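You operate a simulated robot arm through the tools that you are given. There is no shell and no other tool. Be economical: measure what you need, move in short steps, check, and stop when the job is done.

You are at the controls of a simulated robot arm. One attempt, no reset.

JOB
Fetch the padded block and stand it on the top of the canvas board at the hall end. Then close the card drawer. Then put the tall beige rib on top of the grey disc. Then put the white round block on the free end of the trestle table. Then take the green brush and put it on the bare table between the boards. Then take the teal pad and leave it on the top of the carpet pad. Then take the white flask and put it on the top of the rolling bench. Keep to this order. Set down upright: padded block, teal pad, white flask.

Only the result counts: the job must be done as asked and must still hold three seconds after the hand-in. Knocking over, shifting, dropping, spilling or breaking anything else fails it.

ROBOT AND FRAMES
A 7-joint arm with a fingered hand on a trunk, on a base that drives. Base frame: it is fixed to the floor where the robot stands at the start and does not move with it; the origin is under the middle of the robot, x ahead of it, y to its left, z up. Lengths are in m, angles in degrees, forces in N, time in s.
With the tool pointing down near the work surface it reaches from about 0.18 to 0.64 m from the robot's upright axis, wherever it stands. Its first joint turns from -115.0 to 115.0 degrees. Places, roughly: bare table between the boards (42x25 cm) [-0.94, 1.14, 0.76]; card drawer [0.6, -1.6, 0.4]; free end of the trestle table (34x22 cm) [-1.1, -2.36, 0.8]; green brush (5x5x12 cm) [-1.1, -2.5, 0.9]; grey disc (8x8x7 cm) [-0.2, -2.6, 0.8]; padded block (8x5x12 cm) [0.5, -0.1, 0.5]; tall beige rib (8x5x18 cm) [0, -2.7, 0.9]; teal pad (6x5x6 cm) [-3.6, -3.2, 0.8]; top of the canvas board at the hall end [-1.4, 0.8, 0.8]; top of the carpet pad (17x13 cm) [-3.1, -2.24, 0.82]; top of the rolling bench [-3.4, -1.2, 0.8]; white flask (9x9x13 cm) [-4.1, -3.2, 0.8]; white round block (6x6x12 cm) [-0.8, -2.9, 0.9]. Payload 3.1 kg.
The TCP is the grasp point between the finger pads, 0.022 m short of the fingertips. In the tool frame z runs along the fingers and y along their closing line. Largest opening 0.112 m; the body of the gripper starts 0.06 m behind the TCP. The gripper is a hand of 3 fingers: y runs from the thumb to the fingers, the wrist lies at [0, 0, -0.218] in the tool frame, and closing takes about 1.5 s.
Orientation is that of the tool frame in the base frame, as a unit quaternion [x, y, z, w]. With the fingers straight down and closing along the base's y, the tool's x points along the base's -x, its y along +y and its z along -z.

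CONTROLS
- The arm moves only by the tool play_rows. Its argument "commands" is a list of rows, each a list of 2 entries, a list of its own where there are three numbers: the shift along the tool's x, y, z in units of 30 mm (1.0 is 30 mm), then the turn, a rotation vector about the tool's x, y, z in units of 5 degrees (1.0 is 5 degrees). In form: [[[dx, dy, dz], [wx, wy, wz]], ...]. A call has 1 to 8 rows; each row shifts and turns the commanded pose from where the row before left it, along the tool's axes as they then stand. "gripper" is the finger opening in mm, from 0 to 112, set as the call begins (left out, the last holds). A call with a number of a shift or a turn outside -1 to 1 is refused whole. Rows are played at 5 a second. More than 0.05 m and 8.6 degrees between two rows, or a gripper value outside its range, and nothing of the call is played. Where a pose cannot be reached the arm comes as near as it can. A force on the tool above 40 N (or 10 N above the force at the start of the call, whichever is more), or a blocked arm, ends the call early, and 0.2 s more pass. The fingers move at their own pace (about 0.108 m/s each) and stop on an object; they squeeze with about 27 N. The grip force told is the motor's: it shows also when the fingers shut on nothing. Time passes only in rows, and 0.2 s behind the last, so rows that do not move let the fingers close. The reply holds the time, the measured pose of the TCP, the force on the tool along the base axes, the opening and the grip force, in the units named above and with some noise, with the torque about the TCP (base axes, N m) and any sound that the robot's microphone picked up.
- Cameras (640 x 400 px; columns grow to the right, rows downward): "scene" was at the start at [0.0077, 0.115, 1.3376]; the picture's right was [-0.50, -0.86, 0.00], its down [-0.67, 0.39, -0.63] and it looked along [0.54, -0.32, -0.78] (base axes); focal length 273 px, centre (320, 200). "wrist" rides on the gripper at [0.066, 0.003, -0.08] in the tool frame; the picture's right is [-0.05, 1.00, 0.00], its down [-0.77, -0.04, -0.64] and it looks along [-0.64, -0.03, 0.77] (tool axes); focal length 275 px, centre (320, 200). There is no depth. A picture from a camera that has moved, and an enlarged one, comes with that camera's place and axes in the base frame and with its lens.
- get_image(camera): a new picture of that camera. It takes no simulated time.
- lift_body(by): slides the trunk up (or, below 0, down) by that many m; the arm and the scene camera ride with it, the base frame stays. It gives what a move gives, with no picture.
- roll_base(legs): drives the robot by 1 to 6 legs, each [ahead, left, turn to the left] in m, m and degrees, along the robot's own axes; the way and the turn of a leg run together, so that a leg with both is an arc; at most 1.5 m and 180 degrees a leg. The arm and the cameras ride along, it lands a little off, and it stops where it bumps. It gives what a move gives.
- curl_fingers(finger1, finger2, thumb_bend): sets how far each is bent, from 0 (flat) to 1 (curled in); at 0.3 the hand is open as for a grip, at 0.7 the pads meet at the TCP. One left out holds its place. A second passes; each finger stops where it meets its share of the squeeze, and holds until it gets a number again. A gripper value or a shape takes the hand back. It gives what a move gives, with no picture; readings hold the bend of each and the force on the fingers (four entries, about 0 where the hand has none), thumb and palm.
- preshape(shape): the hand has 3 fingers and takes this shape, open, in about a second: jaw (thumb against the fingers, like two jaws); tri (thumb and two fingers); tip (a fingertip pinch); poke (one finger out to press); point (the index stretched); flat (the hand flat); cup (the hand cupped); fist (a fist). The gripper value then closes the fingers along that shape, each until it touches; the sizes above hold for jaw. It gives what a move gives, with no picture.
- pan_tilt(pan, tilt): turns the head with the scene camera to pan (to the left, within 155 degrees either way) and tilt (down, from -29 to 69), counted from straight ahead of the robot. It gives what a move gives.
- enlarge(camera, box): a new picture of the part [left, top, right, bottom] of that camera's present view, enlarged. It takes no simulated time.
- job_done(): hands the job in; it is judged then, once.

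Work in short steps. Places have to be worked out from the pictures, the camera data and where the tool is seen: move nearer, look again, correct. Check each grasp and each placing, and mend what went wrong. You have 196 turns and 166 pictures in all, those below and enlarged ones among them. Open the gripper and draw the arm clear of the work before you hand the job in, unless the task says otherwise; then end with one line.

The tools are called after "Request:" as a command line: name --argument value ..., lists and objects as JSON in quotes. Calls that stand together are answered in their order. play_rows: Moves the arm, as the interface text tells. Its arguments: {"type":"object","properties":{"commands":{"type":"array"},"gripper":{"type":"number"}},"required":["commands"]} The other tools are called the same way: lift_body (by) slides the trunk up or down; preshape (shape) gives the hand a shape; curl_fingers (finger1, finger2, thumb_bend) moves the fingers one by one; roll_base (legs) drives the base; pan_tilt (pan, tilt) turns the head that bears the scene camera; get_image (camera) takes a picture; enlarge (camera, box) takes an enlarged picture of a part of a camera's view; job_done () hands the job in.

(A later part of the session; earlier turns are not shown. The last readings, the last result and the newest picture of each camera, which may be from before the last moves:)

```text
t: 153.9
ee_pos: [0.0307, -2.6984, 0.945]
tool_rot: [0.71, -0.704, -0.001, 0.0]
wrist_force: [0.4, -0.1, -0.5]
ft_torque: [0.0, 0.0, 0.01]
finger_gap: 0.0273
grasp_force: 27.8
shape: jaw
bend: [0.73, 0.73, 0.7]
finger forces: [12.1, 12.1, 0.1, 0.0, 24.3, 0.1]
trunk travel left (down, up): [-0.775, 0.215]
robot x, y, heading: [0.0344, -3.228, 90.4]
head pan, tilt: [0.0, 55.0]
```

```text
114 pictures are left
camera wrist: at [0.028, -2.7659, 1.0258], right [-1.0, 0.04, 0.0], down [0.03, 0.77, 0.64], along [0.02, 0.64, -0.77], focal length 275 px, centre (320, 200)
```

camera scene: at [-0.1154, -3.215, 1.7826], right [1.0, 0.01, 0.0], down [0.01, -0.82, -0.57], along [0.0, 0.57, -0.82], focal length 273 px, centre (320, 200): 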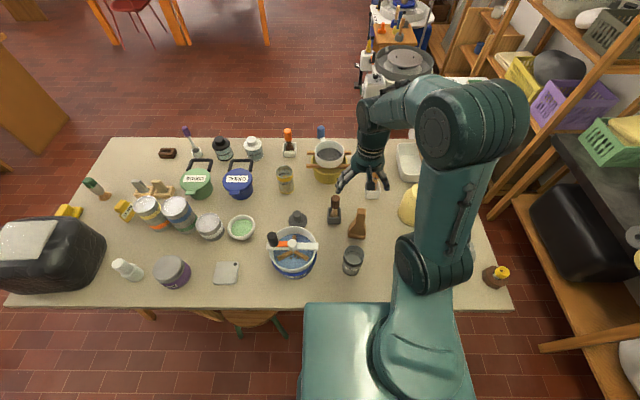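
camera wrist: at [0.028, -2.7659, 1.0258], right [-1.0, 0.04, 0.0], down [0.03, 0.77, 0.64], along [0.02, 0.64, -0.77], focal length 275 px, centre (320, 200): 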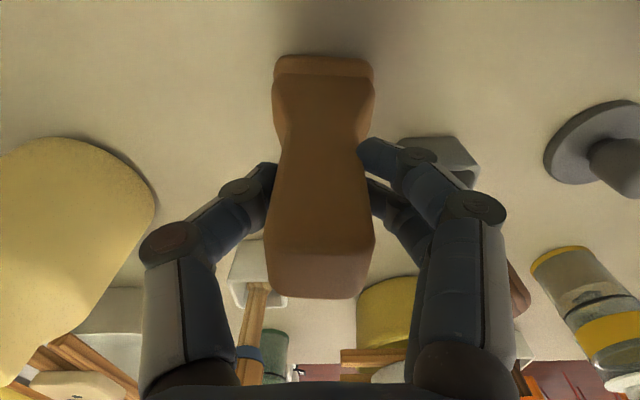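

Gripped with a 27 mm gap. Knob top is at ≈(-0.207,-2.643). I raise the trunk to carry the rib clear over the brush pot.

Request:
lift_body --by 0.2

Request:
play_rows --commands '[[[-0.2, 1, -0.3], [0, 0, 0]], [[-0.25, 1, -0.3], [0, 0, 0]], [[-0.25, 1, 0], [0, 0, 0]], [[-0.25, 1, 0], [0, 0, 0]], [[-0.25, 1, 0], [0, 0, 0]], [[-0.25, 1, 0], [0, 0, 0]], [[-0.25, 1, 0], [0, 0, 0]], [[-0.1, 0.92, 0], [0, 0, 0]]]'

Request:
get_image --camera "wrist"

Request:
get_image --camera "scene"

```text
t: 156.1
ee_pos: [0.0309, -2.6988, 1.1449]
tool_rot: [0.711, -0.704, -0.001, -0.001]
wrist_force: [0.1, -0.6, -2.8]
ft_torque: [0.01, -0.02, -0.02]
finger_gap: 0.0273
grasp_force: 27.2
shape: jaw
bend: [0.73, 0.73, 0.7]
finger forces: [12.1, 12.1, 0.1, 0.1, 24.2, 0.0]
trunk travel left (down, up): [-0.975, 0.015]
robot x, y, heading: [0.0349, -3.2257, 90.4]
head pan, tilt: [0.0, 55.0]
```

```text
t: 157.9
ee_pos: [-0.2099, -2.6478, 1.1621]
tool_rot: [0.71, -0.704, -0.001, -0.001]
wrist_force: [-0.3, 0.1, -1.3]
ft_torque: [-0.01, -0.01, 0.0]
finger_gap: 0.0273
grasp_force: 27.4
shape: jaw
bend: [0.73, 0.73, 0.7]
finger forces: [12.1, 12.4, 0.0, 0.0, 24.5, 0.0]
trunk travel left (down, up): [-0.975, 0.015]
robot x, y, heading: [0.0363, -3.227, 90.4]
head pan, tilt: [0.0, 55.0]
```

```text
113 pictures are left
camera wrist: at [-0.2123, -2.7138, 1.2431], right [-1.0, 0.04, 0.0], down [0.03, 0.77, 0.64], along [0.03, 0.64, -0.77], focal length 275 px, centre (320, 200)
```

wrist: 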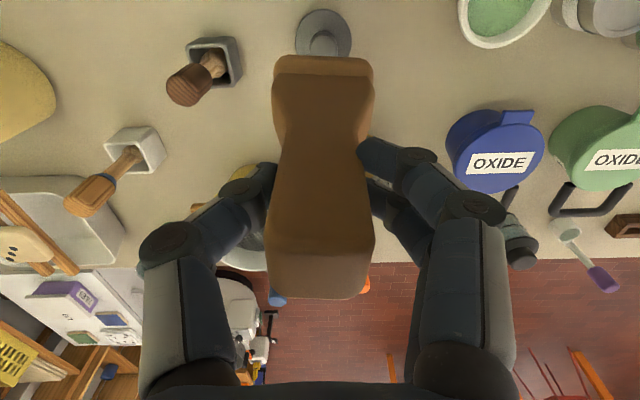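

```text
112 pictures are left
camera scene: at [-0.1179, -3.2143, 1.8324], right [1.0, 0.01, 0.0], down [0.01, -0.82, -0.57], along [0.0, 0.57, -0.82], focal length 273 px, centre (320, 200)
```

scene: 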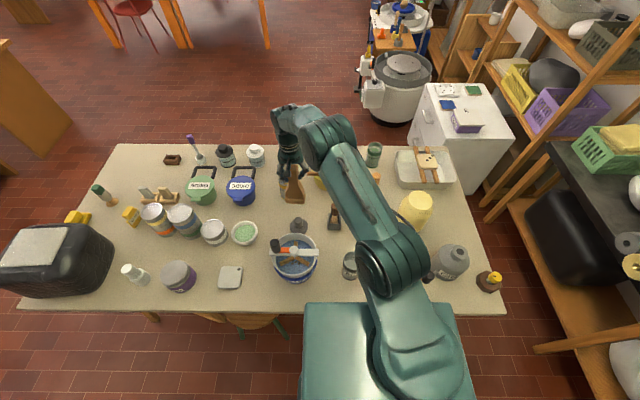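

Rib and knob line up in both views. I lower to just above expected contact (TCP≈1.015).

Request:
play_rows --commands '[[[0, 0, 0.8], [0, 0, 0]], [[0, 0, 0.8], [0, 0, 0]], [[0, 0, 0.8], [0, 0, 0]], [[0, 0, 0.8], [0, 0, 0]], [[0, 0, 0.5], [0, 0, 0]], [[0, 0, 0], [0, 0, 0]]]'

Request:
get_image --camera "wrist"

Request:
enlarge --camera "scene" --box '[230, 150, 360, 250]'

```text
t: 159.3
ee_pos: [-0.2071, -2.6474, 1.0508]
tool_rot: [0.712, -0.703, 0.0, -0.001]
wrist_force: [-0.6, 0.8, -2.2]
ft_torque: [0.0, 0.03, -0.01]
finger_gap: 0.0275
grasp_force: 27.0
shape: jaw
bend: [0.73, 0.73, 0.7]
finger forces: [12.0, 12.3, 0.1, 0.0, 24.5, 0.1]
trunk travel left (down, up): [-0.975, 0.015]
robot x, y, heading: [0.0343, -3.2229, 90.4]
head pan, tilt: [0.0, 55.0]
```

```text
111 pictures are left
camera wrist: at [-0.21, -2.714, 1.1321], right [-1.0, 0.04, 0.0], down [0.03, 0.77, 0.64], along [0.02, 0.64, -0.77], focal length 275 px, centre (320, 200)
```

wrist: 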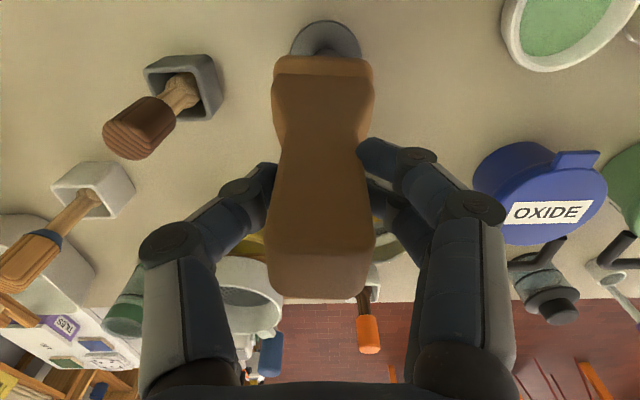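

```text
4.00 times, centred on (295, 200) of scene
camera zoom: at [-0.1156, -3.2143, 1.8326], right [1.0, 0.01, 0.0], down [0.01, -0.82, -0.57], along [0.0, 0.57, -0.82], focal length 1093 px, centre (420, 200)
```

zoom: 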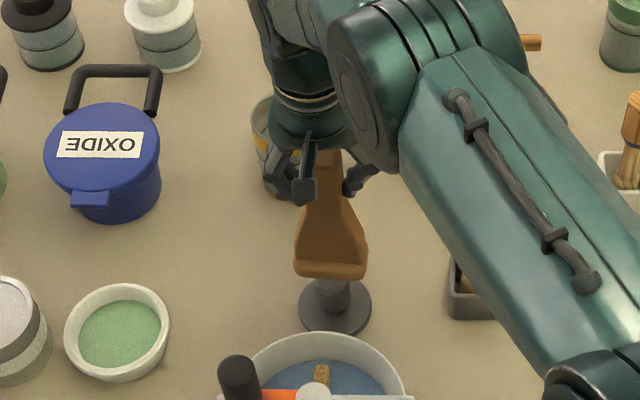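

Aligned. I descend in small steps until contact.

Request:
play_rows --commands '[[[0, 0, 0.3], [0, 0, 0]], [[0, 0, 0.3], [0, 0, 0]], [[0, 0, 0], [0, 0, 0]]]'

Request:
enlarge --camera "scene" --box '[255, 180, 335, 240]'

Request:
play_rows --commands '[[[0, 0, 0.12], [0, 0, 0]], [[0, 0, 0], [0, 0, 0]]]'

Request:
play_rows --commands '[[[0, 0, 0.12], [0, 0, 0]], [[0, 0, 0], [0, 0, 0]]]'

```text
t: 160.1
ee_pos: [-0.2075, -2.6475, 1.0336]
tool_rot: [0.711, -0.703, 0.0, 0.0]
wrist_force: [-0.4, 0.4, -1.4]
ft_torque: [0.03, -0.02, 0.02]
finger_gap: 0.0271
grasp_force: 26.7
shape: jaw
bend: [0.73, 0.73, 0.7]
finger forces: [12.1, 12.3, 0.0, 0.0, 24.3, 0.1]
trunk travel left (down, up): [-0.975, 0.015]
robot x, y, heading: [0.0357, -3.2264, 90.4]
head pan, tilt: [0.0, 55.0]
```

```text
6.67 times, centred on (295, 210) of scene
camera zoom: at [-0.1158, -3.2142, 1.8325], right [1.0, 0.01, 0.0], down [0.01, -0.82, -0.57], along [0.0, 0.57, -0.82], focal length 1821 px, centre (487, 133)
```

zoom: 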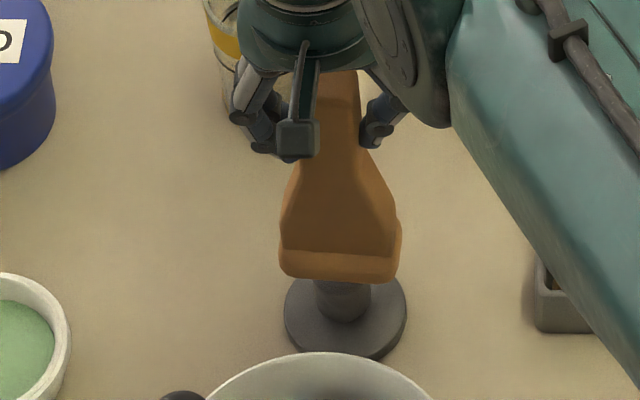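

```text
t: 160.7
ee_pos: [-0.2079, -2.6468, 1.0315]
tool_rot: [0.711, -0.703, 0.0, -0.001]
wrist_force: [0.1, -0.3, -1.4]
ft_torque: [0.05, 0.0, -0.05]
finger_gap: 0.0271
grasp_force: 27.2
shape: jaw
bend: [0.73, 0.73, 0.7]
finger forces: [12.0, 12.3, 0.1, 0.0, 24.4, 0.0]
trunk travel left (down, up): [-0.975, 0.015]
robot x, y, heading: [0.0357, -3.2261, 90.5]
head pan, tilt: [0.0, 55.0]
```

```text
t: 161.3
ee_pos: [-0.2079, -2.6474, 1.0268]
tool_rot: [0.71, -0.704, -0.001, -0.001]
wrist_force: [-0.2, 0.4, -1.9]
ft_torque: [0.01, -0.01, 0.0]
finger_gap: 0.0275
grasp_force: 26.4
shape: jaw
bend: [0.73, 0.73, 0.7]
finger forces: [12.0, 12.4, 0.1, 0.1, 24.4, 0.1]
trunk travel left (down, up): [-0.975, 0.015]
robot x, y, heading: [0.0398, -3.2258, 90.3]
head pan, tilt: [0.0, 55.0]
```

Request:
play_rows --commands '[[[0, -0.08, 0.12], [0, 0, 0]], [[0, 0, 0], [0, 0, 0]]]'

Request:
play_rows --commands '[[[0, 0, 0.12], [0, 0, 0]], [[0, 0, 0], [0, 0, 0]]]'

Request:
play_rows --commands '[[[0, 0, 0.1], [0, 0, 0]], [[0, 0, 0], [0, 0, 0]]]'

Request:
enlarge --camera "scene" --box '[255, 180, 335, 240]'

```text
t: 161.9
ee_pos: [-0.2049, -2.6467, 1.0222]
tool_rot: [0.71, -0.704, -0.001, -0.001]
wrist_force: [-0.2, -0.4, -1.4]
ft_torque: [0.01, -0.02, 0.01]
finger_gap: 0.0271
grasp_force: 27.6
shape: jaw
bend: [0.73, 0.73, 0.7]
finger forces: [12.2, 12.2, 0.0, 0.0, 24.4, 0.0]
trunk travel left (down, up): [-0.975, 0.015]
robot x, y, heading: [0.0357, -3.224, 90.5]
head pan, tilt: [0.0, 55.0]
```

```text
t: 162.5
ee_pos: [-0.2055, -2.6487, 1.0196]
tool_rot: [0.71, -0.704, -0.001, 0.0]
wrist_force: [0.4, -0.3, -0.8]
ft_torque: [-0.01, -0.04, -0.03]
finger_gap: 0.0272
grasp_force: 27.3
shape: jaw
bend: [0.73, 0.73, 0.7]
finger forces: [11.9, 12.3, 0.0, 0.0, 24.4, 0.1]
trunk travel left (down, up): [-0.975, 0.015]
robot x, y, heading: [0.0385, -3.2264, 90.2]
head pan, tilt: [0.0, 55.0]
```

```text
t: 163.1
ee_pos: [-0.205, -2.6479, 1.0158]
tool_rot: [0.71, -0.704, -0.001, -0.001]
wrist_force: [-0.7, 0.4, -1.8]
ft_torque: [-0.01, -0.01, -0.01]
finger_gap: 0.0271
grasp_force: 27.5
shape: jaw
bend: [0.73, 0.73, 0.7]
finger forces: [12.1, 12.2, 0.1, 0.0, 24.4, 0.0]
trunk travel left (down, up): [-0.975, 0.015]
robot x, y, heading: [0.0337, -3.2262, 90.6]
head pan, tilt: [0.0, 55.0]
```

```text
6.67 times, centred on (295, 210) of scene
camera zoom: at [-0.1158, -3.2142, 1.8325], right [1.0, 0.01, 0.0], down [0.01, -0.82, -0.57], along [0.0, 0.57, -0.82], focal length 1821 px, centre (487, 133)
```

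zoom: 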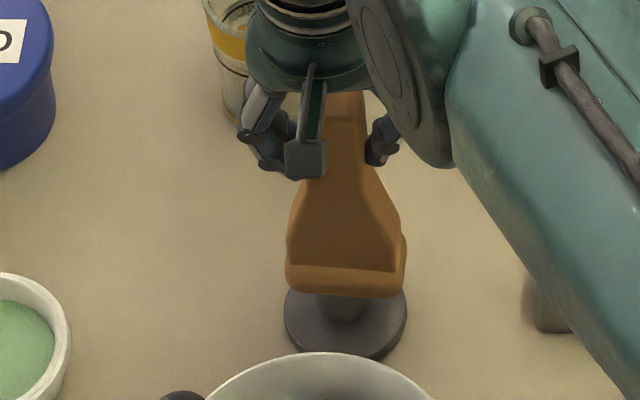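

Centred; a few more small steps to contact.

Request:
play_rows --commands '[[[0, 0, 0.1], [0, 0, 0]], [[0, 0, 0], [0, 0, 0]]]'

Request:
play_rows --commands '[[[0, 0, 0.1], [0, 0, 0]], [[0, 0, 0], [0, 0, 0]]]'

Request:
play_rows --commands '[[[0, 0, 0.1], [0, 0, 0]], [[0, 0, 0], [0, 0, 0]]]'

```text
t: 163.7
ee_pos: [-0.2058, -2.648, 1.0141]
tool_rot: [0.71, -0.704, -0.001, -0.001]
wrist_force: [0.0, 0.0, -1.8]
ft_torque: [0.01, 0.04, -0.03]
finger_gap: 0.0272
grasp_force: 26.9
shape: jaw
bend: [0.73, 0.73, 0.7]
finger forces: [12.0, 12.3, 0.1, 0.0, 24.4, 0.0]
trunk travel left (down, up): [-0.975, 0.015]
robot x, y, heading: [0.0356, -3.2248, 90.6]
head pan, tilt: [0.0, 55.0]
```

```text
t: 164.3
ee_pos: [-0.205, -2.6484, 1.0096]
tool_rot: [0.711, -0.703, -0.001, -0.001]
wrist_force: [0.1, -0.3, -2.0]
ft_torque: [-0.01, 0.0, -0.02]
finger_gap: 0.0272
grasp_force: 27.0
shape: jaw
bend: [0.73, 0.73, 0.7]
finger forces: [11.9, 12.3, 0.1, 0.0, 24.4, 0.0]
trunk travel left (down, up): [-0.975, 0.015]
robot x, y, heading: [0.0334, -3.2252, 90.6]
head pan, tilt: [0.0, 55.0]
```

```text
t: 164.9
ee_pos: [-0.2051, -2.6466, 1.0064]
tool_rot: [0.71, -0.704, -0.001, -0.001]
wrist_force: [1.0, -0.2, -0.7]
ft_torque: [0.02, 0.03, 0.01]
finger_gap: 0.0271
grasp_force: 27.2
shape: jaw
bend: [0.73, 0.73, 0.7]
finger forces: [12.0, 12.2, 0.0, 0.0, 24.4, 0.0]
trunk travel left (down, up): [-0.975, 0.015]
robot x, y, heading: [0.0337, -3.2214, 90.4]
head pan, tilt: [0.0, 55.0]
```

Request:
play_rows --commands '[[[0, 0, 0.1], [0, 0, 0]], [[0, 0, 0], [0, 0, 0]]]'

Request:
play_rows --commands '[[[0, 0, 0.1], [0, 0, 0]], [[0, 0, 0], [0, 0, 0]]]'

Request:
enlarge --camera "scene" --box '[255, 180, 335, 240]'

```text
t: 165.5
ee_pos: [-0.2068, -2.647, 1.0059]
tool_rot: [0.71, -0.704, -0.001, -0.001]
wrist_force: [-1.2, -0.1, 7.4]
ft_torque: [-0.01, 0.02, -0.01]
finger_gap: 0.0273
grasp_force: 27.0
shape: jaw
bend: [0.73, 0.73, 0.7]
finger forces: [13.1, 13.7, 0.0, 0.0, 25.9, 0.0]
trunk travel left (down, up): [-0.975, 0.015]
robot x, y, heading: [0.0358, -3.2257, 90.7]
head pan, tilt: [0.0, 55.0]
```

```text
t: 166.1
ee_pos: [-0.207, -2.6484, 1.0042]
tool_rot: [0.711, -0.703, -0.003, -0.003]
wrist_force: [-1.7, 0.1, 22.1]
ft_torque: [0.02, 0.06, 0.01]
finger_gap: 0.0279
grasp_force: 27.4
shape: jaw
bend: [0.74, 0.74, 0.71]
finger forces: [15.2, 15.6, 0.0, 0.0, 29.5, 0.0]
trunk travel left (down, up): [-0.975, 0.015]
robot x, y, heading: [0.0348, -3.2253, 90.7]
head pan, tilt: [0.0, 55.0]
```

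```text
6.67 times, centred on (295, 210) of scene
camera zoom: at [-0.1142, -3.2184, 1.833], right [1.0, 0.01, 0.0], down [0.01, -0.82, -0.58], along [-0.01, 0.58, -0.82], focal length 1821 px, centre (487, 133)
```

zoom: 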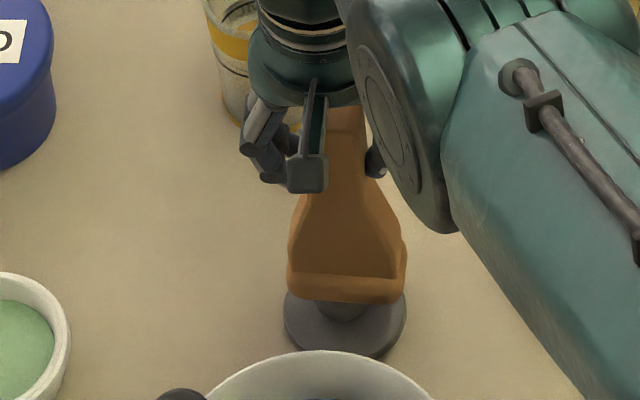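

Contact. I relax 3 mm, then open to 70 mm slowly and check that it stands.

Request:
play_rows --commands '[[[0, 0, -0.09], [0, 0, 0]], [[0, 0, 0], [0, 0, 0]]]'

Request:
play_rows --commands '[[[0, 0, 0], [0, 0, 0]], [[0, 0, 0], [0, 0, 0]], [[0, 0, 0], [0, 0, 0]]]' --gripper 36

Request:
play_rows --commands '[[[0, 0, 0], [0, 0, 0]], [[0, 0, 0], [0, 0, 0]], [[0, 0, 0], [0, 0, 0]]]' --gripper 70

Request:
enlarge --camera "scene" --box '[255, 180, 335, 240]'

Request:
get_image --camera "wrist"

```text
t: 166.7
ee_pos: [-0.2052, -2.6485, 1.0048]
tool_rot: [0.71, -0.704, -0.002, -0.001]
wrist_force: [-0.2, -0.3, 11.7]
ft_torque: [0.03, 0.09, 0.0]
finger_gap: 0.0279
grasp_force: 27.2
shape: jaw
bend: [0.74, 0.74, 0.71]
finger forces: [14.7, 15.2, 0.1, 0.1, 28.9, 0.0]
trunk travel left (down, up): [-0.975, 0.015]
robot x, y, heading: [0.0364, -3.2286, 90.5]
head pan, tilt: [0.0, 55.0]
```

```text
t: 167.5
ee_pos: [-0.2048, -2.6475, 1.0041]
tool_rot: [0.71, -0.705, 0.0, -0.001]
wrist_force: [0.7, 0.7, -0.4]
ft_torque: [0.02, 0.04, -0.02]
finger_gap: 0.0357
grasp_force: 0.1
shape: jaw
bend: [0.74, 0.74, 0.7]
finger forces: [0.2, 0.1, 0.0, 0.0, 0.1, 0.0]
trunk travel left (down, up): [-0.975, 0.015]
robot x, y, heading: [0.0353, -3.2257, 90.4]
head pan, tilt: [0.0, 55.0]
```

```text
t: 168.3
ee_pos: [-0.2065, -2.6468, 1.0029]
tool_rot: [0.71, -0.704, 0.0, -0.001]
wrist_force: [0.0, 1.1, 0.2]
ft_torque: [-0.04, 0.0, 0.03]
finger_gap: 0.0695
grasp_force: 0.0
shape: jaw
bend: [0.71, 0.71, 0.69]
finger forces: [0.0, 0.1, 0.1, 0.0, 0.0, 0.0]
trunk travel left (down, up): [-0.975, 0.015]
robot x, y, heading: [0.0385, -3.2277, 90.6]
head pan, tilt: [0.0, 55.0]
```

```text
6.67 times, centred on (295, 210) of scene
camera zoom: at [-0.1158, -3.2144, 1.8325], right [1.0, 0.01, 0.0], down [0.01, -0.82, -0.57], along [0.0, 0.57, -0.82], focal length 1821 px, centre (487, 133)
```

zoom: 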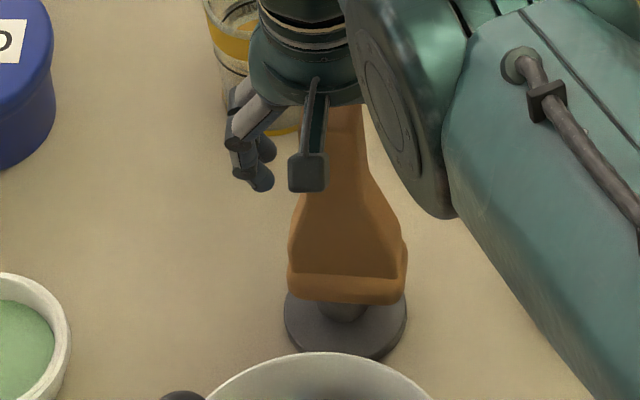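

```text
105 pictures are left
camera wrist: at [-0.2076, -2.7137, 1.0848], right [-1.0, 0.04, 0.0], down [0.03, 0.77, 0.64], along [0.02, 0.64, -0.77], focal length 275 px, centre (320, 200)
```

wrist: 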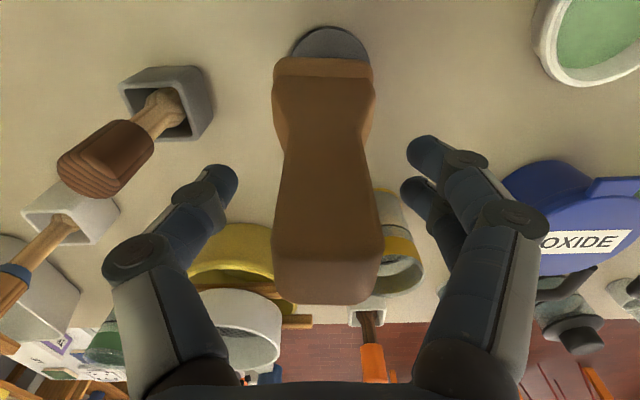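

The rib stands free on the disc's knob. I withdraw straight up.

Request:
play_rows --commands '[[[0, 0, -0.5], [0, 0, 0]], [[0, 0, -0.8], [0, 0, 0]], [[0, 0, -0.8], [0, 0, 0]], [[0, 0, -1], [0, 0, 0]], [[0, 0, -1], [0, 0, 0]], [[0, 0, -1], [0, 0, 0]], [[0, 0, 0], [0, 0, 0]]]'

Request:
get_image --camera "scene"

```text
t: 169.9
ee_pos: [-0.2067, -2.6459, 1.1583]
tool_rot: [0.711, -0.704, -0.001, -0.001]
wrist_force: [0.5, -0.3, -0.6]
ft_torque: [0.02, 0.02, -0.02]
finger_gap: 0.0696
grasp_force: 0.1
shape: jaw
bend: [0.71, 0.71, 0.69]
finger forces: [0.1, 0.0, 0.0, 0.0, 0.1, 0.0]
trunk travel left (down, up): [-0.975, 0.015]
robot x, y, heading: [0.035, -3.2304, 90.5]
head pan, tilt: [0.0, 55.0]
```

```text
104 pictures are left
camera scene: at [-0.1159, -3.2141, 1.8325], right [1.0, 0.01, 0.0], down [0.01, -0.82, -0.57], along [0.0, 0.57, -0.82], focal length 273 px, centre (320, 200)
```

scene: 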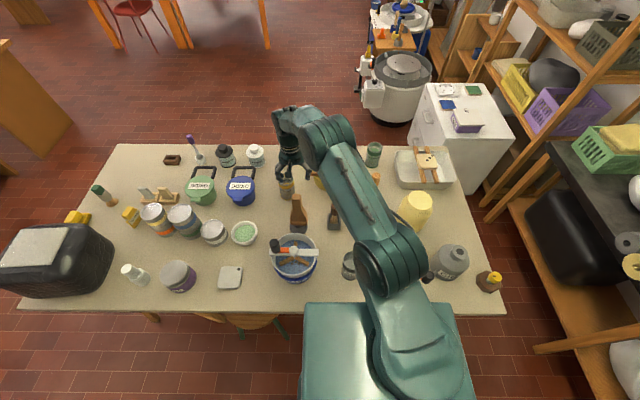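

Rib stands. Now I retract over the table edge, then back away and go to the white round block near (-0.8,-2.88).

Request:
play_rows --commands '[[[1, -0.5, 0], [0, 0, 0]], [[1, -0.5, 0], [0, 0, 0]], [[1, -0.5, 0], [0, 0, 0]], [[1, -0.5, 0], [0, 0, 0]], [[1, -0.5, 0], [0, 0, 0]], [[1, -0.5, 0], [0, 0, 0]]]' --gripper 112

Request:
roll_base --legs '[[-0.27, 0, 0], [0, 0.95, 0]]'

Request:
pan_tilt --pan 10 --tilt 50

Request:
get_image --camera "scene"

Request:
get_image --camera "wrist"

```text
t: 171.3
ee_pos: [-0.1121, -2.827, 1.1574]
tool_rot: [0.711, -0.703, -0.001, -0.001]
wrist_force: [0.2, -1.2, 0.6]
ft_torque: [-0.02, 0.0, -0.02]
finger_gap: 0.1119
grasp_force: 0.2
shape: jaw
bend: [0.3, 0.3, 0.3]
finger forces: [0.0, 0.1, 0.0, 0.1, 0.0, 0.1]
trunk travel left (down, up): [-0.975, 0.015]
robot x, y, heading: [0.0321, -3.2228, 90.4]
head pan, tilt: [0.0, 55.0]
```

```text
t: 177.8
ee_pos: [-1.0652, -3.1088, 1.1557]
tool_rot: [0.713, -0.701, 0.0, -0.001]
wrist_force: [-1.1, 1.0, 0.1]
ft_torque: [0.01, 0.01, 0.01]
finger_gap: 0.1119
grasp_force: 0.1
shape: jaw
bend: [0.3, 0.3, 0.3]
finger forces: [0.0, 0.0, 0.0, 0.0, 0.0, 0.0]
trunk travel left (down, up): [-0.975, 0.015]
robot x, y, heading: [-0.9121, -3.5073, 90.9]
head pan, tilt: [0.0, 55.0]
```

```text
t: 178.5
ee_pos: [-1.0654, -3.1094, 1.1574]
tool_rot: [0.713, -0.701, 0.0, 0.0]
wrist_force: [-0.3, -0.4, 0.2]
ft_torque: [0.0, -0.05, 0.05]
finger_gap: 0.1121
grasp_force: 0.2
shape: jaw
bend: [0.3, 0.3, 0.3]
finger forces: [0.1, 0.0, 0.0, 0.0, 0.1, 0.0]
trunk travel left (down, up): [-0.975, 0.015]
robot x, y, heading: [-0.9104, -3.5072, 90.8]
head pan, tilt: [10.0, 50.0]
```

```text
103 pictures are left
camera scene: at [-1.0774, -3.4936, 1.839], right [0.98, 0.19, 0.0], down [0.14, -0.75, -0.64], along [-0.12, 0.63, -0.77], focal length 273 px, centre (320, 200)
```

scene: 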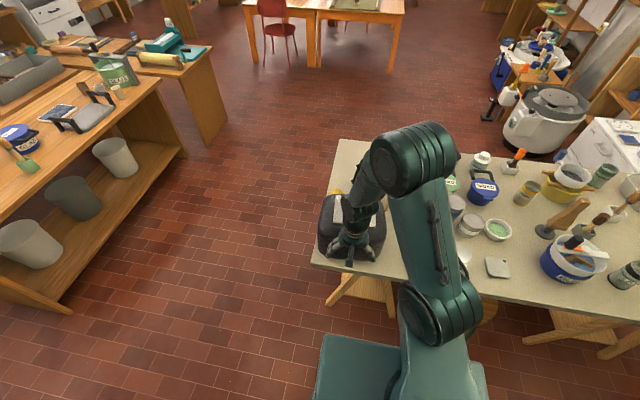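

```text
102 pictures are left
camera wrist: at [-1.0669, -3.1755, 1.2373], right [-1.0, 0.03, 0.0], down [0.02, 0.77, 0.64], along [0.02, 0.64, -0.77], focal length 275 px, centre (320, 200)
```

wrist: 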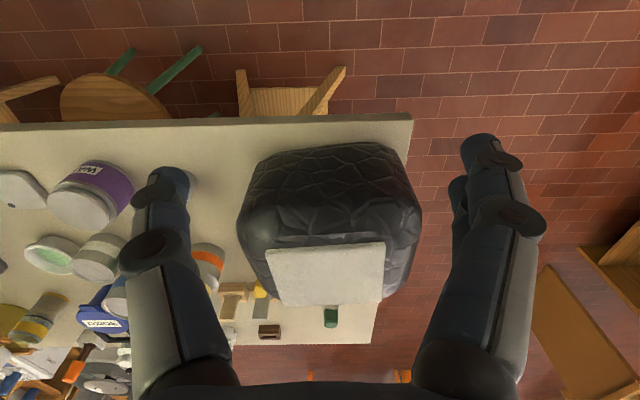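

I swing the arm over toward x≈-0.82 and edge ahead 0.14, then look at the white block.

Request:
play_rows --commands '[[[0, -1, 0], [0, 0, 0]], [[0, -1, 0], [0, 0, 0]], [[0, -1, 0], [0, 0, 0]], [[0, -1, 0], [0, 0, 0]], [[0, -1, 0], [0, 0, 0]], [[0, -1, 0], [0, 0, 0]], [[0, -1, 0], [0, 0, 0]], [[0, -1, 0], [0, 0, 0]]]'

Request:
roll_base --legs '[[0.14, 0, 0]]'

Request:
get_image --camera "wrist"

Request:
get_image --camera "scene"

```text
t: 180.3
ee_pos: [-0.8234, -3.105, 1.1571]
tool_rot: [0.712, -0.702, 0.0, 0.0]
wrist_force: [0.5, -0.6, -0.1]
ft_torque: [0.0, 0.01, 0.0]
finger_gap: 0.1122
grasp_force: 0.0
shape: jaw
bend: [0.3, 0.3, 0.3]
finger forces: [0.1, 0.0, 0.0, 0.0, 0.1, 0.0]
trunk travel left (down, up): [-0.975, 0.015]
robot x, y, heading: [-0.9123, -3.5102, 91.2]
head pan, tilt: [10.0, 50.0]
```

```text
t: 181.6
ee_pos: [-0.827, -2.9684, 1.1571]
tool_rot: [0.712, -0.702, -0.001, -0.001]
wrist_force: [0.4, -0.6, 0.3]
ft_torque: [0.01, 0.01, 0.0]
finger_gap: 0.1119
grasp_force: 0.1
shape: jaw
bend: [0.3, 0.3, 0.3]
finger forces: [0.0, 0.1, 0.1, 0.0, 0.0, 0.1]
trunk travel left (down, up): [-0.975, 0.015]
robot x, y, heading: [-0.9146, -3.3655, 90.5]
head pan, tilt: [10.0, 50.0]
```

```text
101 pictures are left
camera wrist: at [-0.8288, -3.0343, 1.2381], right [-1.0, 0.03, 0.0], down [0.02, 0.77, 0.64], along [0.02, 0.64, -0.77], focal length 275 px, centre (320, 200)
```

wrist: 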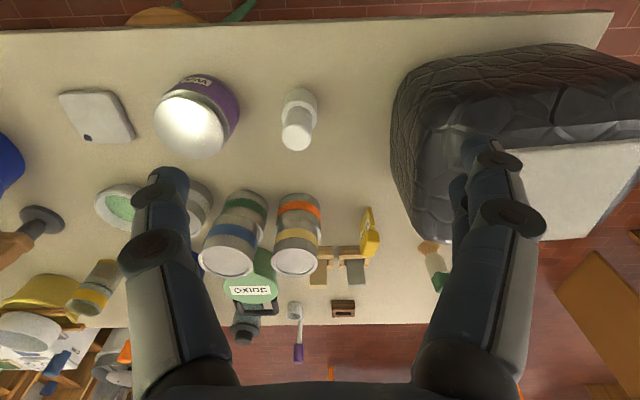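

```text
100 pictures are left
camera scene: at [-1.079, -3.3568, 1.8391], right [0.98, 0.19, 0.0], down [0.14, -0.75, -0.64], along [-0.12, 0.63, -0.77], focal length 273 px, centre (320, 200)
```

scene: 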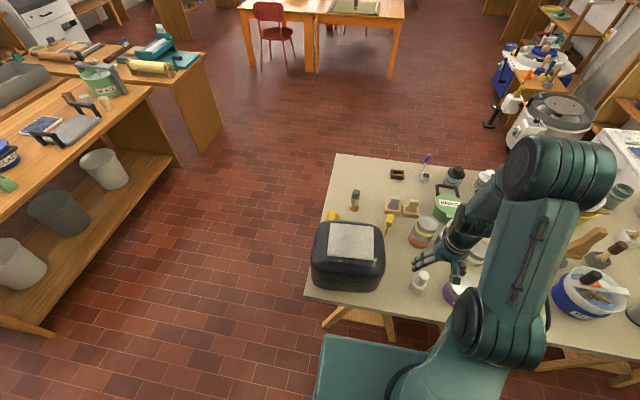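

Request:
enlarge --camera "wrist" --box '[260, 70, 350, 170]'

Request:
enlarge --camera "scene" --box '[330, 170, 480, 310]'

```text
4.00 times, centred on (305, 120) of wrist
camera zoom: at [-0.8288, -3.0343, 1.2381], right [-1.0, 0.03, 0.0], down [0.02, 0.77, 0.64], along [0.02, 0.64, -0.77], focal length 1101 px, centre (380, 520)
```

zoom: 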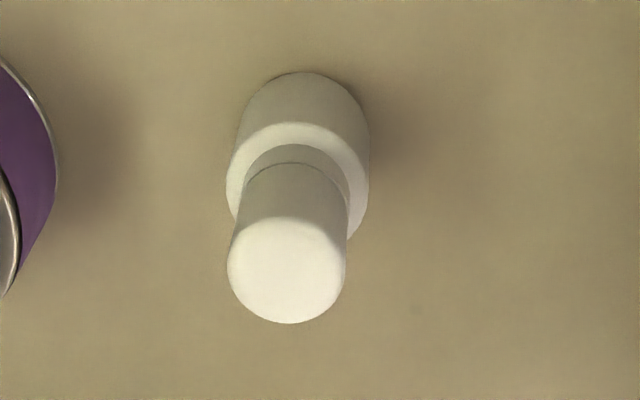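

```text
2.86 times, centred on (405, 240) of scene
camera zoom: at [-1.079, -3.3568, 1.8391], right [0.98, 0.19, 0.0], down [0.14, -0.75, -0.64], along [-0.12, 0.63, -0.77], focal length 780 px, centre (77, 86)
```

zoom: 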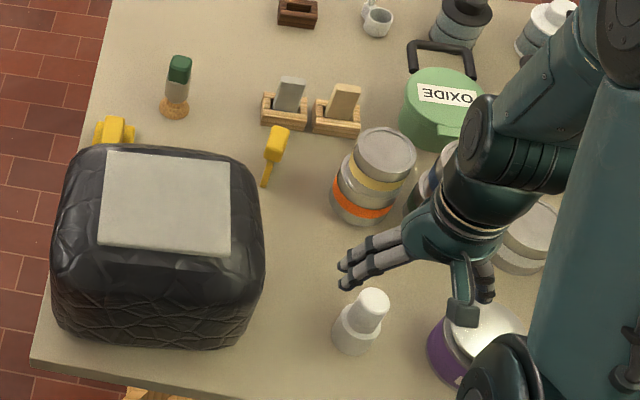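

Block's cap is ≈36 mm wide at (-0.794,-2.874), top ≈0.92. I centre over it with a 75 mm opening and lower the trunk.

Request:
play_rows --commands '[[[-0.8, -0.28, 0], [0, 0, 0]], [[-0.8, -0.28, 0], [0, 0, 0]], [[-0.8, -0.28, 0], [0, 0, 0]], [[-0.75, -0.28, 0], [0, 0, 0]], [[0, 0, 0], [0, 0, 0]]]' --gripper 75

Request:
lift_body --by -0.16

Request:
get_image --camera "wrist"

Request:
enlarge --camera "scene" --box '[360, 170, 510, 310]'

```text
t: 182.8
ee_pos: [-0.794, -2.8703, 1.1589]
tool_rot: [0.712, -0.702, -0.001, -0.001]
wrist_force: [0.4, -0.5, 1.1]
ft_torque: [0.01, -0.01, 0.01]
finger_gap: 0.0754
grasp_force: 0.0
shape: jaw
bend: [0.69, 0.69, 0.66]
finger forces: [0.0, 0.0, 0.1, 0.0, 0.0, 0.0]
trunk travel left (down, up): [-0.975, 0.015]
robot x, y, heading: [-0.9164, -3.3683, 90.7]
head pan, tilt: [10.0, 50.0]
```

```text
t: 184.7
ee_pos: [-0.7937, -2.8696, 0.9975]
tool_rot: [0.713, -0.701, -0.001, -0.001]
wrist_force: [1.0, 0.1, -0.9]
ft_torque: [0.01, -0.01, -0.04]
finger_gap: 0.0754
grasp_force: 0.2
shape: jaw
bend: [0.69, 0.69, 0.66]
finger forces: [0.1, 0.1, 0.1, 0.0, 0.0, 0.0]
trunk travel left (down, up): [-0.815, 0.175]
robot x, y, heading: [-0.9145, -3.3675, 90.9]
head pan, tilt: [10.0, 50.0]
```

```text
97 pictures are left
camera wrist: at [-0.7963, -2.9374, 1.0783], right [-1.0, 0.03, 0.0], down [0.02, 0.77, 0.64], along [0.02, 0.64, -0.77], focal length 275 px, centre (320, 200)
```

wrist: 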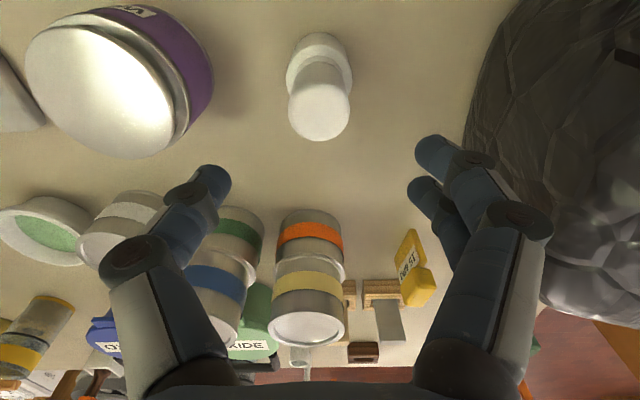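

```text
2.86 times, centred on (435, 240) of scene
camera zoom: at [-1.0789, -3.3545, 1.6791], right [0.98, 0.19, 0.0], down [0.14, -0.75, -0.64], along [-0.12, 0.63, -0.77], focal length 780 px, centre (-9, 86)
```

zoom: 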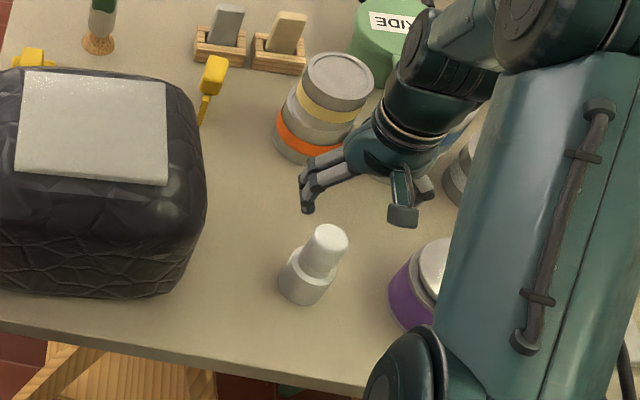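

Centred on the cap. I descend to z≈0.89 and close.

Request:
play_rows --commands '[[[0, 0, 0.9], [0, 0, 0]], [[0, 0, 0.9], [0, 0, 0]], [[0, 0, 0.9], [0, 0, 0]], [[0, 0, 0.85], [0, 0, 0]], [[0, 0, 0], [0, 0, 0]]]'

Request:
play_rows --commands '[[[0, 0, 0], [0, 0, 0]], [[0, 0, 0], [0, 0, 0]], [[0, 0, 0], [0, 0, 0]], [[0, 0, 0], [0, 0, 0]], [[0, 0, 0], [0, 0, 0]], [[0, 0, 0], [0, 0, 0]]]' --gripper 0

Request:
get_image --camera "wrist"

```text
t: 185.9
ee_pos: [-0.7949, -2.8706, 0.8917]
tool_rot: [0.713, -0.701, -0.001, -0.001]
wrist_force: [0.0, -0.2, 0.7]
ft_torque: [0.01, 0.02, 0.05]
finger_gap: 0.0753
grasp_force: 0.1
shape: jaw
bend: [0.69, 0.69, 0.66]
finger forces: [0.0, 0.1, 0.1, 0.0, 0.1, 0.0]
trunk travel left (down, up): [-0.815, 0.175]
robot x, y, heading: [-0.9141, -3.3685, 91.0]
head pan, tilt: [10.0, 50.0]
```

```text
t: 187.3
ee_pos: [-0.7948, -2.8706, 0.8921]
tool_rot: [0.713, -0.701, 0.0, -0.001]
wrist_force: [0.6, -0.5, 4.1]
ft_torque: [-0.02, 0.13, -0.02]
finger_gap: 0.0289
grasp_force: 26.9
shape: jaw
bend: [0.74, 0.73, 0.7]
finger forces: [12.0, 11.7, 0.1, 0.1, 23.4, 0.0]
trunk travel left (down, up): [-0.815, 0.175]
robot x, y, heading: [-0.9154, -3.3689, 90.9]
head pan, tilt: [10.0, 50.0]
```

```text
95 pictures are left
camera wrist: at [-0.7963, -2.9373, 0.9724], right [-1.0, 0.03, 0.0], down [0.02, 0.77, 0.64], along [0.02, 0.64, -0.77], focal length 275 px, centre (320, 200)
```

wrist: 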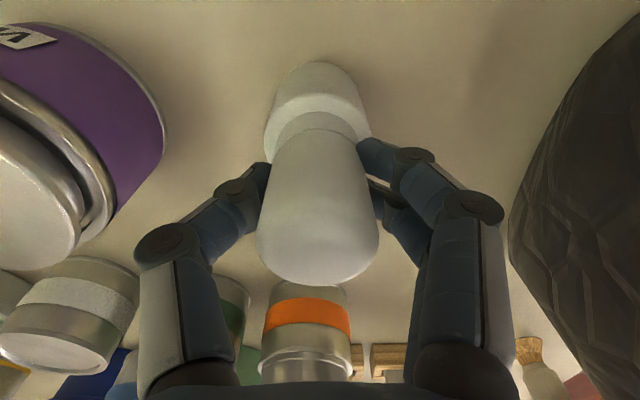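

Gripped. I lift with the trunk and check.

Request:
lift_body --by 0.17

Request:
get_image --camera "wrist"

```text
t: 189.2
ee_pos: [-0.7948, -2.8698, 1.061]
tool_rot: [0.713, -0.702, -0.001, 0.0]
wrist_force: [-1.0, -0.5, -3.7]
ft_torque: [0.0, -0.03, -0.02]
finger_gap: 0.0282
grasp_force: 27.1
shape: jaw
bend: [0.74, 0.73, 0.7]
finger forces: [11.3, 11.1, 0.0, 0.0, 22.5, 0.0]
trunk travel left (down, up): [-0.985, 0.005]
robot x, y, heading: [-0.9154, -3.3683, 91.2]
head pan, tilt: [10.0, 50.0]
```

```text
94 pictures are left
camera wrist: at [-0.7963, -2.9366, 1.1419], right [-1.0, 0.03, 0.0], down [0.02, 0.77, 0.64], along [0.02, 0.64, -0.77], focal length 275 px, centre (320, 200)
```

wrist: 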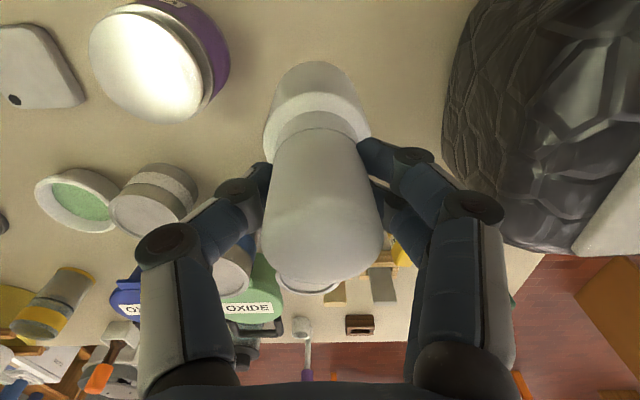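

Held. I back off and drive around to the west end, facing +x.

Request:
roll_base --legs '[[-0.32, 0, 0], [0, 0.95, 0], [1.28, 0, 0], [0, 0, -91]]'

Request:
pan_tilt --pan 10 --tilt 45

Request:
get_image --camera "scene"

Request:
get_image --camera "wrist"

```text
t: 205.8
ee_pos: [-1.3902, -2.5447, 1.0621]
tool_rot: [0.001, 1.0, -0.001, 0.001]
wrist_force: [0.5, 0.6, -3.1]
ft_torque: [0.02, 0.0, 0.01]
finger_gap: 0.0279
grasp_force: 27.4
shape: jaw
bend: [0.74, 0.73, 0.7]
finger forces: [11.6, 11.4, 0.1, 0.1, 22.8, 0.0]
trunk travel left (down, up): [-0.985, 0.005]
robot x, y, heading: [-1.8875, -2.4163, -0.2]
head pan, tilt: [10.0, 50.0]
```

```text
t: 206.5
ee_pos: [-1.3906, -2.543, 1.0615]
tool_rot: [0.001, 1.0, -0.001, 0.001]
wrist_force: [0.4, -0.6, -3.8]
ft_torque: [0.0, -0.02, -0.01]
finger_gap: 0.0282
grasp_force: 27.0
shape: jaw
bend: [0.74, 0.73, 0.7]
finger forces: [11.7, 11.4, 0.1, 0.0, 22.7, 0.0]
trunk travel left (down, up): [-0.985, 0.005]
robot x, y, heading: [-1.887, -2.4117, 0.1]
head pan, tilt: [10.0, 45.0]
```

```text
93 pictures are left
camera scene: at [-1.8637, -2.2494, 1.856], right [0.17, -0.99, 0.0], down [-0.7, -0.12, -0.71], along [0.7, 0.12, -0.71], focal length 273 px, centre (320, 200)
```

scene: 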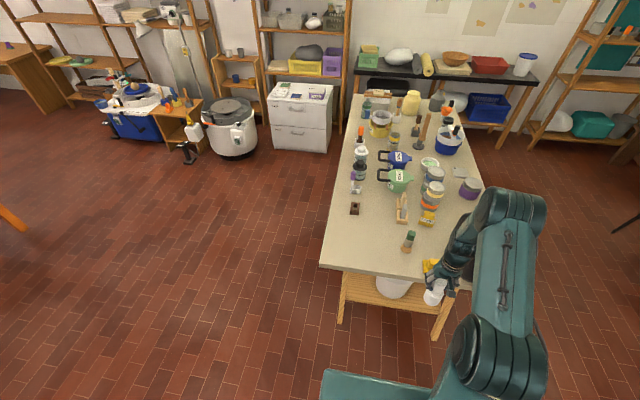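

```text
92 pictures are left
camera wrist: at [-1.4566, -2.5415, 1.142], right [0.05, 1.0, 0.0], down [0.77, -0.04, 0.64], along [0.64, -0.03, -0.77], focal length 275 px, centre (320, 200)
```

wrist: 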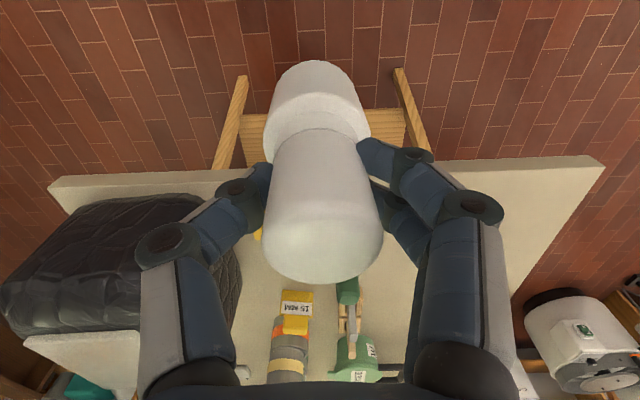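

Rib still stands. The free end is clear around (-1.1,-2.31). I drive ahead 0.28 and shift the hand +y.

Request:
roll_base --legs '[[0.28, 0.03, 0]]'

Request:
play_rows --commands '[[[0, 1, 0], [0, 0, 0]], [[0, 1, 0], [0, 0, 0]], [[0, 1, 0], [0, 0, 0]], [[0, 1, 0], [0, 0, 0]], [[0, 1, 0], [0, 0, 0]], [[0, 1, 0], [0, 0, 0]], [[0, 0.6, 0], [0, 0, 0]]]'

Request:
get_image --camera "scene"

Request:
get_image --camera "wrist"

```text
t: 208.4
ee_pos: [-1.1113, -2.5142, 1.0615]
tool_rot: [0.0, 1.0, 0.0, 0.001]
wrist_force: [-0.4, -0.2, -3.3]
ft_torque: [-0.01, 0.0, -0.03]
finger_gap: 0.0281
grasp_force: 27.1
shape: jaw
bend: [0.74, 0.73, 0.7]
finger forces: [11.7, 11.4, 0.0, 0.1, 22.7, 0.1]
trunk travel left (down, up): [-0.985, 0.005]
robot x, y, heading: [-1.6053, -2.387, -0.2]
head pan, tilt: [10.0, 45.0]
```

```text
t: 210.0
ee_pos: [-1.1108, -2.3149, 1.0618]
tool_rot: [0.002, 1.0, -0.001, 0.001]
wrist_force: [-0.6, 0.0, -4.4]
ft_torque: [-0.01, 0.03, 0.01]
finger_gap: 0.028
grasp_force: 26.5
shape: jaw
bend: [0.74, 0.73, 0.7]
finger forces: [12.3, 11.5, 0.0, 0.1, 23.0, 0.1]
trunk travel left (down, up): [-0.985, 0.005]
robot x, y, heading: [-1.6049, -2.3886, 0.2]
head pan, tilt: [10.0, 45.0]
```

```text
91 pictures are left
camera scene: at [-1.5834, -2.2183, 1.8559], right [0.17, -0.99, 0.0], down [-0.7, -0.12, -0.71], along [0.7, 0.12, -0.71], focal length 273 px, centre (320, 200)
```

scene: 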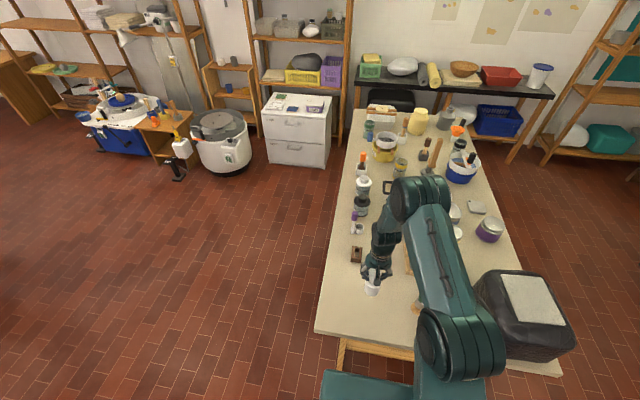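

```text
90 pictures are left
camera wrist: at [-1.1762, -2.3119, 1.1424], right [0.05, 1.0, 0.0], down [0.77, -0.04, 0.64], along [0.64, -0.03, -0.77], focal length 275 px, centre (320, 200)
```

wrist: 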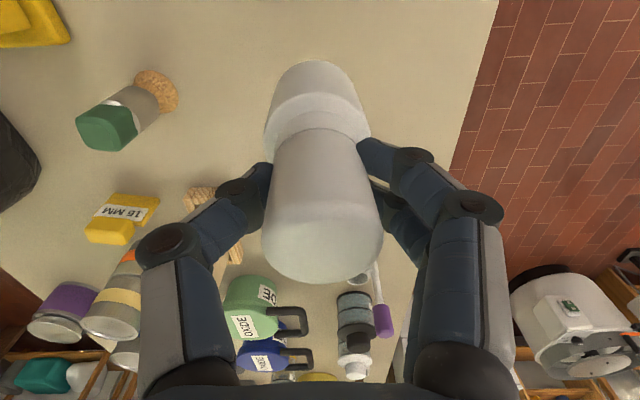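

Clear spot below. I lower to z≈0.91, then in small steps.

Request:
play_rows --commands '[[[0, 0, 1], [0, 0, 0]], [[0, 0, 1], [0, 0, 0]], [[0, 0, 1], [0, 0, 0]], [[0, 0, 1], [0, 0, 0]], [[0, 0, 0.9], [0, 0, 0]], [[0, 0, 0], [0, 0, 0]]]'

Request:
play_rows --commands '[[[0, 0, 0.15], [0, 0, 0]], [[0, 0, 0.15], [0, 0, 0]], [[0, 0, 0], [0, 0, 0]]]'

Request:
play_rows --commands '[[[0, 0, 0.12], [0, 0, 0]], [[0, 0, 0], [0, 0, 0]]]'

Request:
play_rows --commands '[[[0, 0, 0.12], [0, 0, 0]], [[0, 0, 0], [0, 0, 0]]]'

```text
t: 211.4
ee_pos: [-1.1104, -2.3157, 0.9146]
tool_rot: [0.0, 1.0, -0.001, 0.001]
wrist_force: [0.1, -0.6, -3.1]
ft_torque: [0.03, -0.03, -0.05]
finger_gap: 0.0282
grasp_force: 27.1
shape: jaw
bend: [0.74, 0.73, 0.7]
finger forces: [12.5, 11.6, 0.0, 0.0, 22.9, 0.0]
trunk travel left (down, up): [-0.985, 0.005]
robot x, y, heading: [-1.6101, -2.3832, -0.3]
head pan, tilt: [10.0, 45.0]
```

```text
t: 212.2
ee_pos: [-1.1115, -2.3166, 0.9048]
tool_rot: [0.0, 1.0, 0.001, 0.001]
wrist_force: [-0.9, 0.5, -3.5]
ft_torque: [0.03, -0.04, -0.02]
finger_gap: 0.0279
grasp_force: 27.0
shape: jaw
bend: [0.74, 0.73, 0.7]
finger forces: [12.5, 11.7, 0.1, 0.1, 22.7, 0.0]
trunk travel left (down, up): [-0.985, 0.005]
robot x, y, heading: [-1.6064, -2.3869, -0.3]
head pan, tilt: [10.0, 45.0]
```

```text
t: 212.8
ee_pos: [-1.1094, -2.3156, 0.9014]
tool_rot: [0.0, 1.0, 0.0, 0.001]
wrist_force: [0.2, -0.2, -4.0]
ft_torque: [0.05, -0.01, 0.01]
finger_gap: 0.0282
grasp_force: 27.2
shape: jaw
bend: [0.74, 0.73, 0.7]
finger forces: [12.6, 11.5, 0.1, 0.0, 22.9, 0.1]
trunk travel left (down, up): [-0.985, 0.005]
robot x, y, heading: [-1.6074, -2.3857, -0.1]
head pan, tilt: [10.0, 45.0]
```

```text
t: 213.4
ee_pos: [-1.1086, -2.316, 0.898]
tool_rot: [0.0, 1.0, -0.001, 0.0]
wrist_force: [1.0, 0.1, -3.5]
ft_torque: [0.0, -0.02, 0.01]
finger_gap: 0.028
grasp_force: 27.1
shape: jaw
bend: [0.74, 0.73, 0.7]
finger forces: [12.5, 11.6, 0.1, 0.0, 22.8, 0.1]
trunk travel left (down, up): [-0.985, 0.005]
robot x, y, heading: [-1.605, -2.3849, -0.2]
head pan, tilt: [10.0, 45.0]
```

Request:
play_rows --commands '[[[0, 0, 0.12], [0, 0, 0]], [[0, 0, 0], [0, 0, 0]]]'

Request:
play_rows --commands '[[[0, 0, 0.12], [0, 0, 0]], [[0, 0, 0], [0, 0, 0]]]'

Request:
play_rows --commands '[[[0, 0, 0.1], [0, 0, 0]], [[0, 0, 0], [0, 0, 0]]]'

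Request:
enlarge --camera "scene" --box '[320, 240, 430, 330]'

```text
t: 214.0
ee_pos: [-1.11, -2.3165, 0.8953]
tool_rot: [0.0, 1.0, -0.001, 0.001]
wrist_force: [0.0, -0.3, -3.8]
ft_torque: [-0.05, -0.01, -0.04]
finger_gap: 0.0278
grasp_force: 27.3
shape: jaw
bend: [0.74, 0.73, 0.7]
finger forces: [12.5, 11.6, 0.0, 0.1, 22.8, 0.0]
trunk travel left (down, up): [-0.985, 0.005]
robot x, y, heading: [-1.6043, -2.387, -0.2]
head pan, tilt: [10.0, 45.0]
```

```text
t: 214.6
ee_pos: [-1.1101, -2.3165, 0.8917]
tool_rot: [0.0, 1.0, 0.0, 0.002]
wrist_force: [0.7, -1.1, 16.5]
ft_torque: [0.2, -0.05, 0.01]
finger_gap: 0.0289
grasp_force: 26.9
shape: jaw
bend: [0.74, 0.74, 0.7]
finger forces: [15.2, 16.2, 0.1, 0.0, 28.9, 0.1]
trunk travel left (down, up): [-0.985, 0.005]
robot x, y, heading: [-1.6099, -2.388, 0.1]
head pan, tilt: [10.0, 45.0]
```

```text
t: 215.3
ee_pos: [-1.1103, -2.317, 0.8895]
tool_rot: [0.001, 1.0, 0.001, 0.005]
wrist_force: [-4.3, -2.0, 27.8]
ft_torque: [0.07, 0.1, 0.02]
finger_gap: 0.0304
grasp_force: 27.1
shape: jaw
bend: [0.75, 0.74, 0.7]
finger forces: [18.2, 15.2, 0.1, 0.0, 32.3, 0.0]
trunk travel left (down, up): [-0.985, 0.005]
robot x, y, heading: [-1.6055, -2.3889, -0.1]
head pan, tilt: [10.0, 45.0]
stopped in row 2: the force on the tool passed its limit at 41 N (the readings are from after the stop); the commanded pose is now the measured one
```

```text
4.44 times, centred on (375, 285) of scene
camera zoom: at [-1.5904, -2.2207, 1.8562], right [0.17, -0.99, 0.0], down [-0.69, -0.12, -0.71], along [0.7, 0.12, -0.7], focal length 1214 px, centre (76, -178)
```

zoom: 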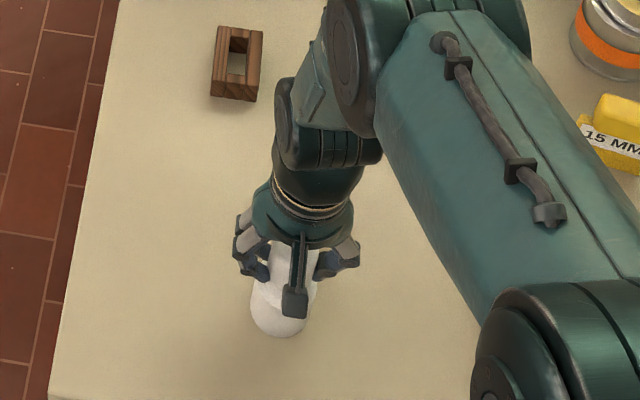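

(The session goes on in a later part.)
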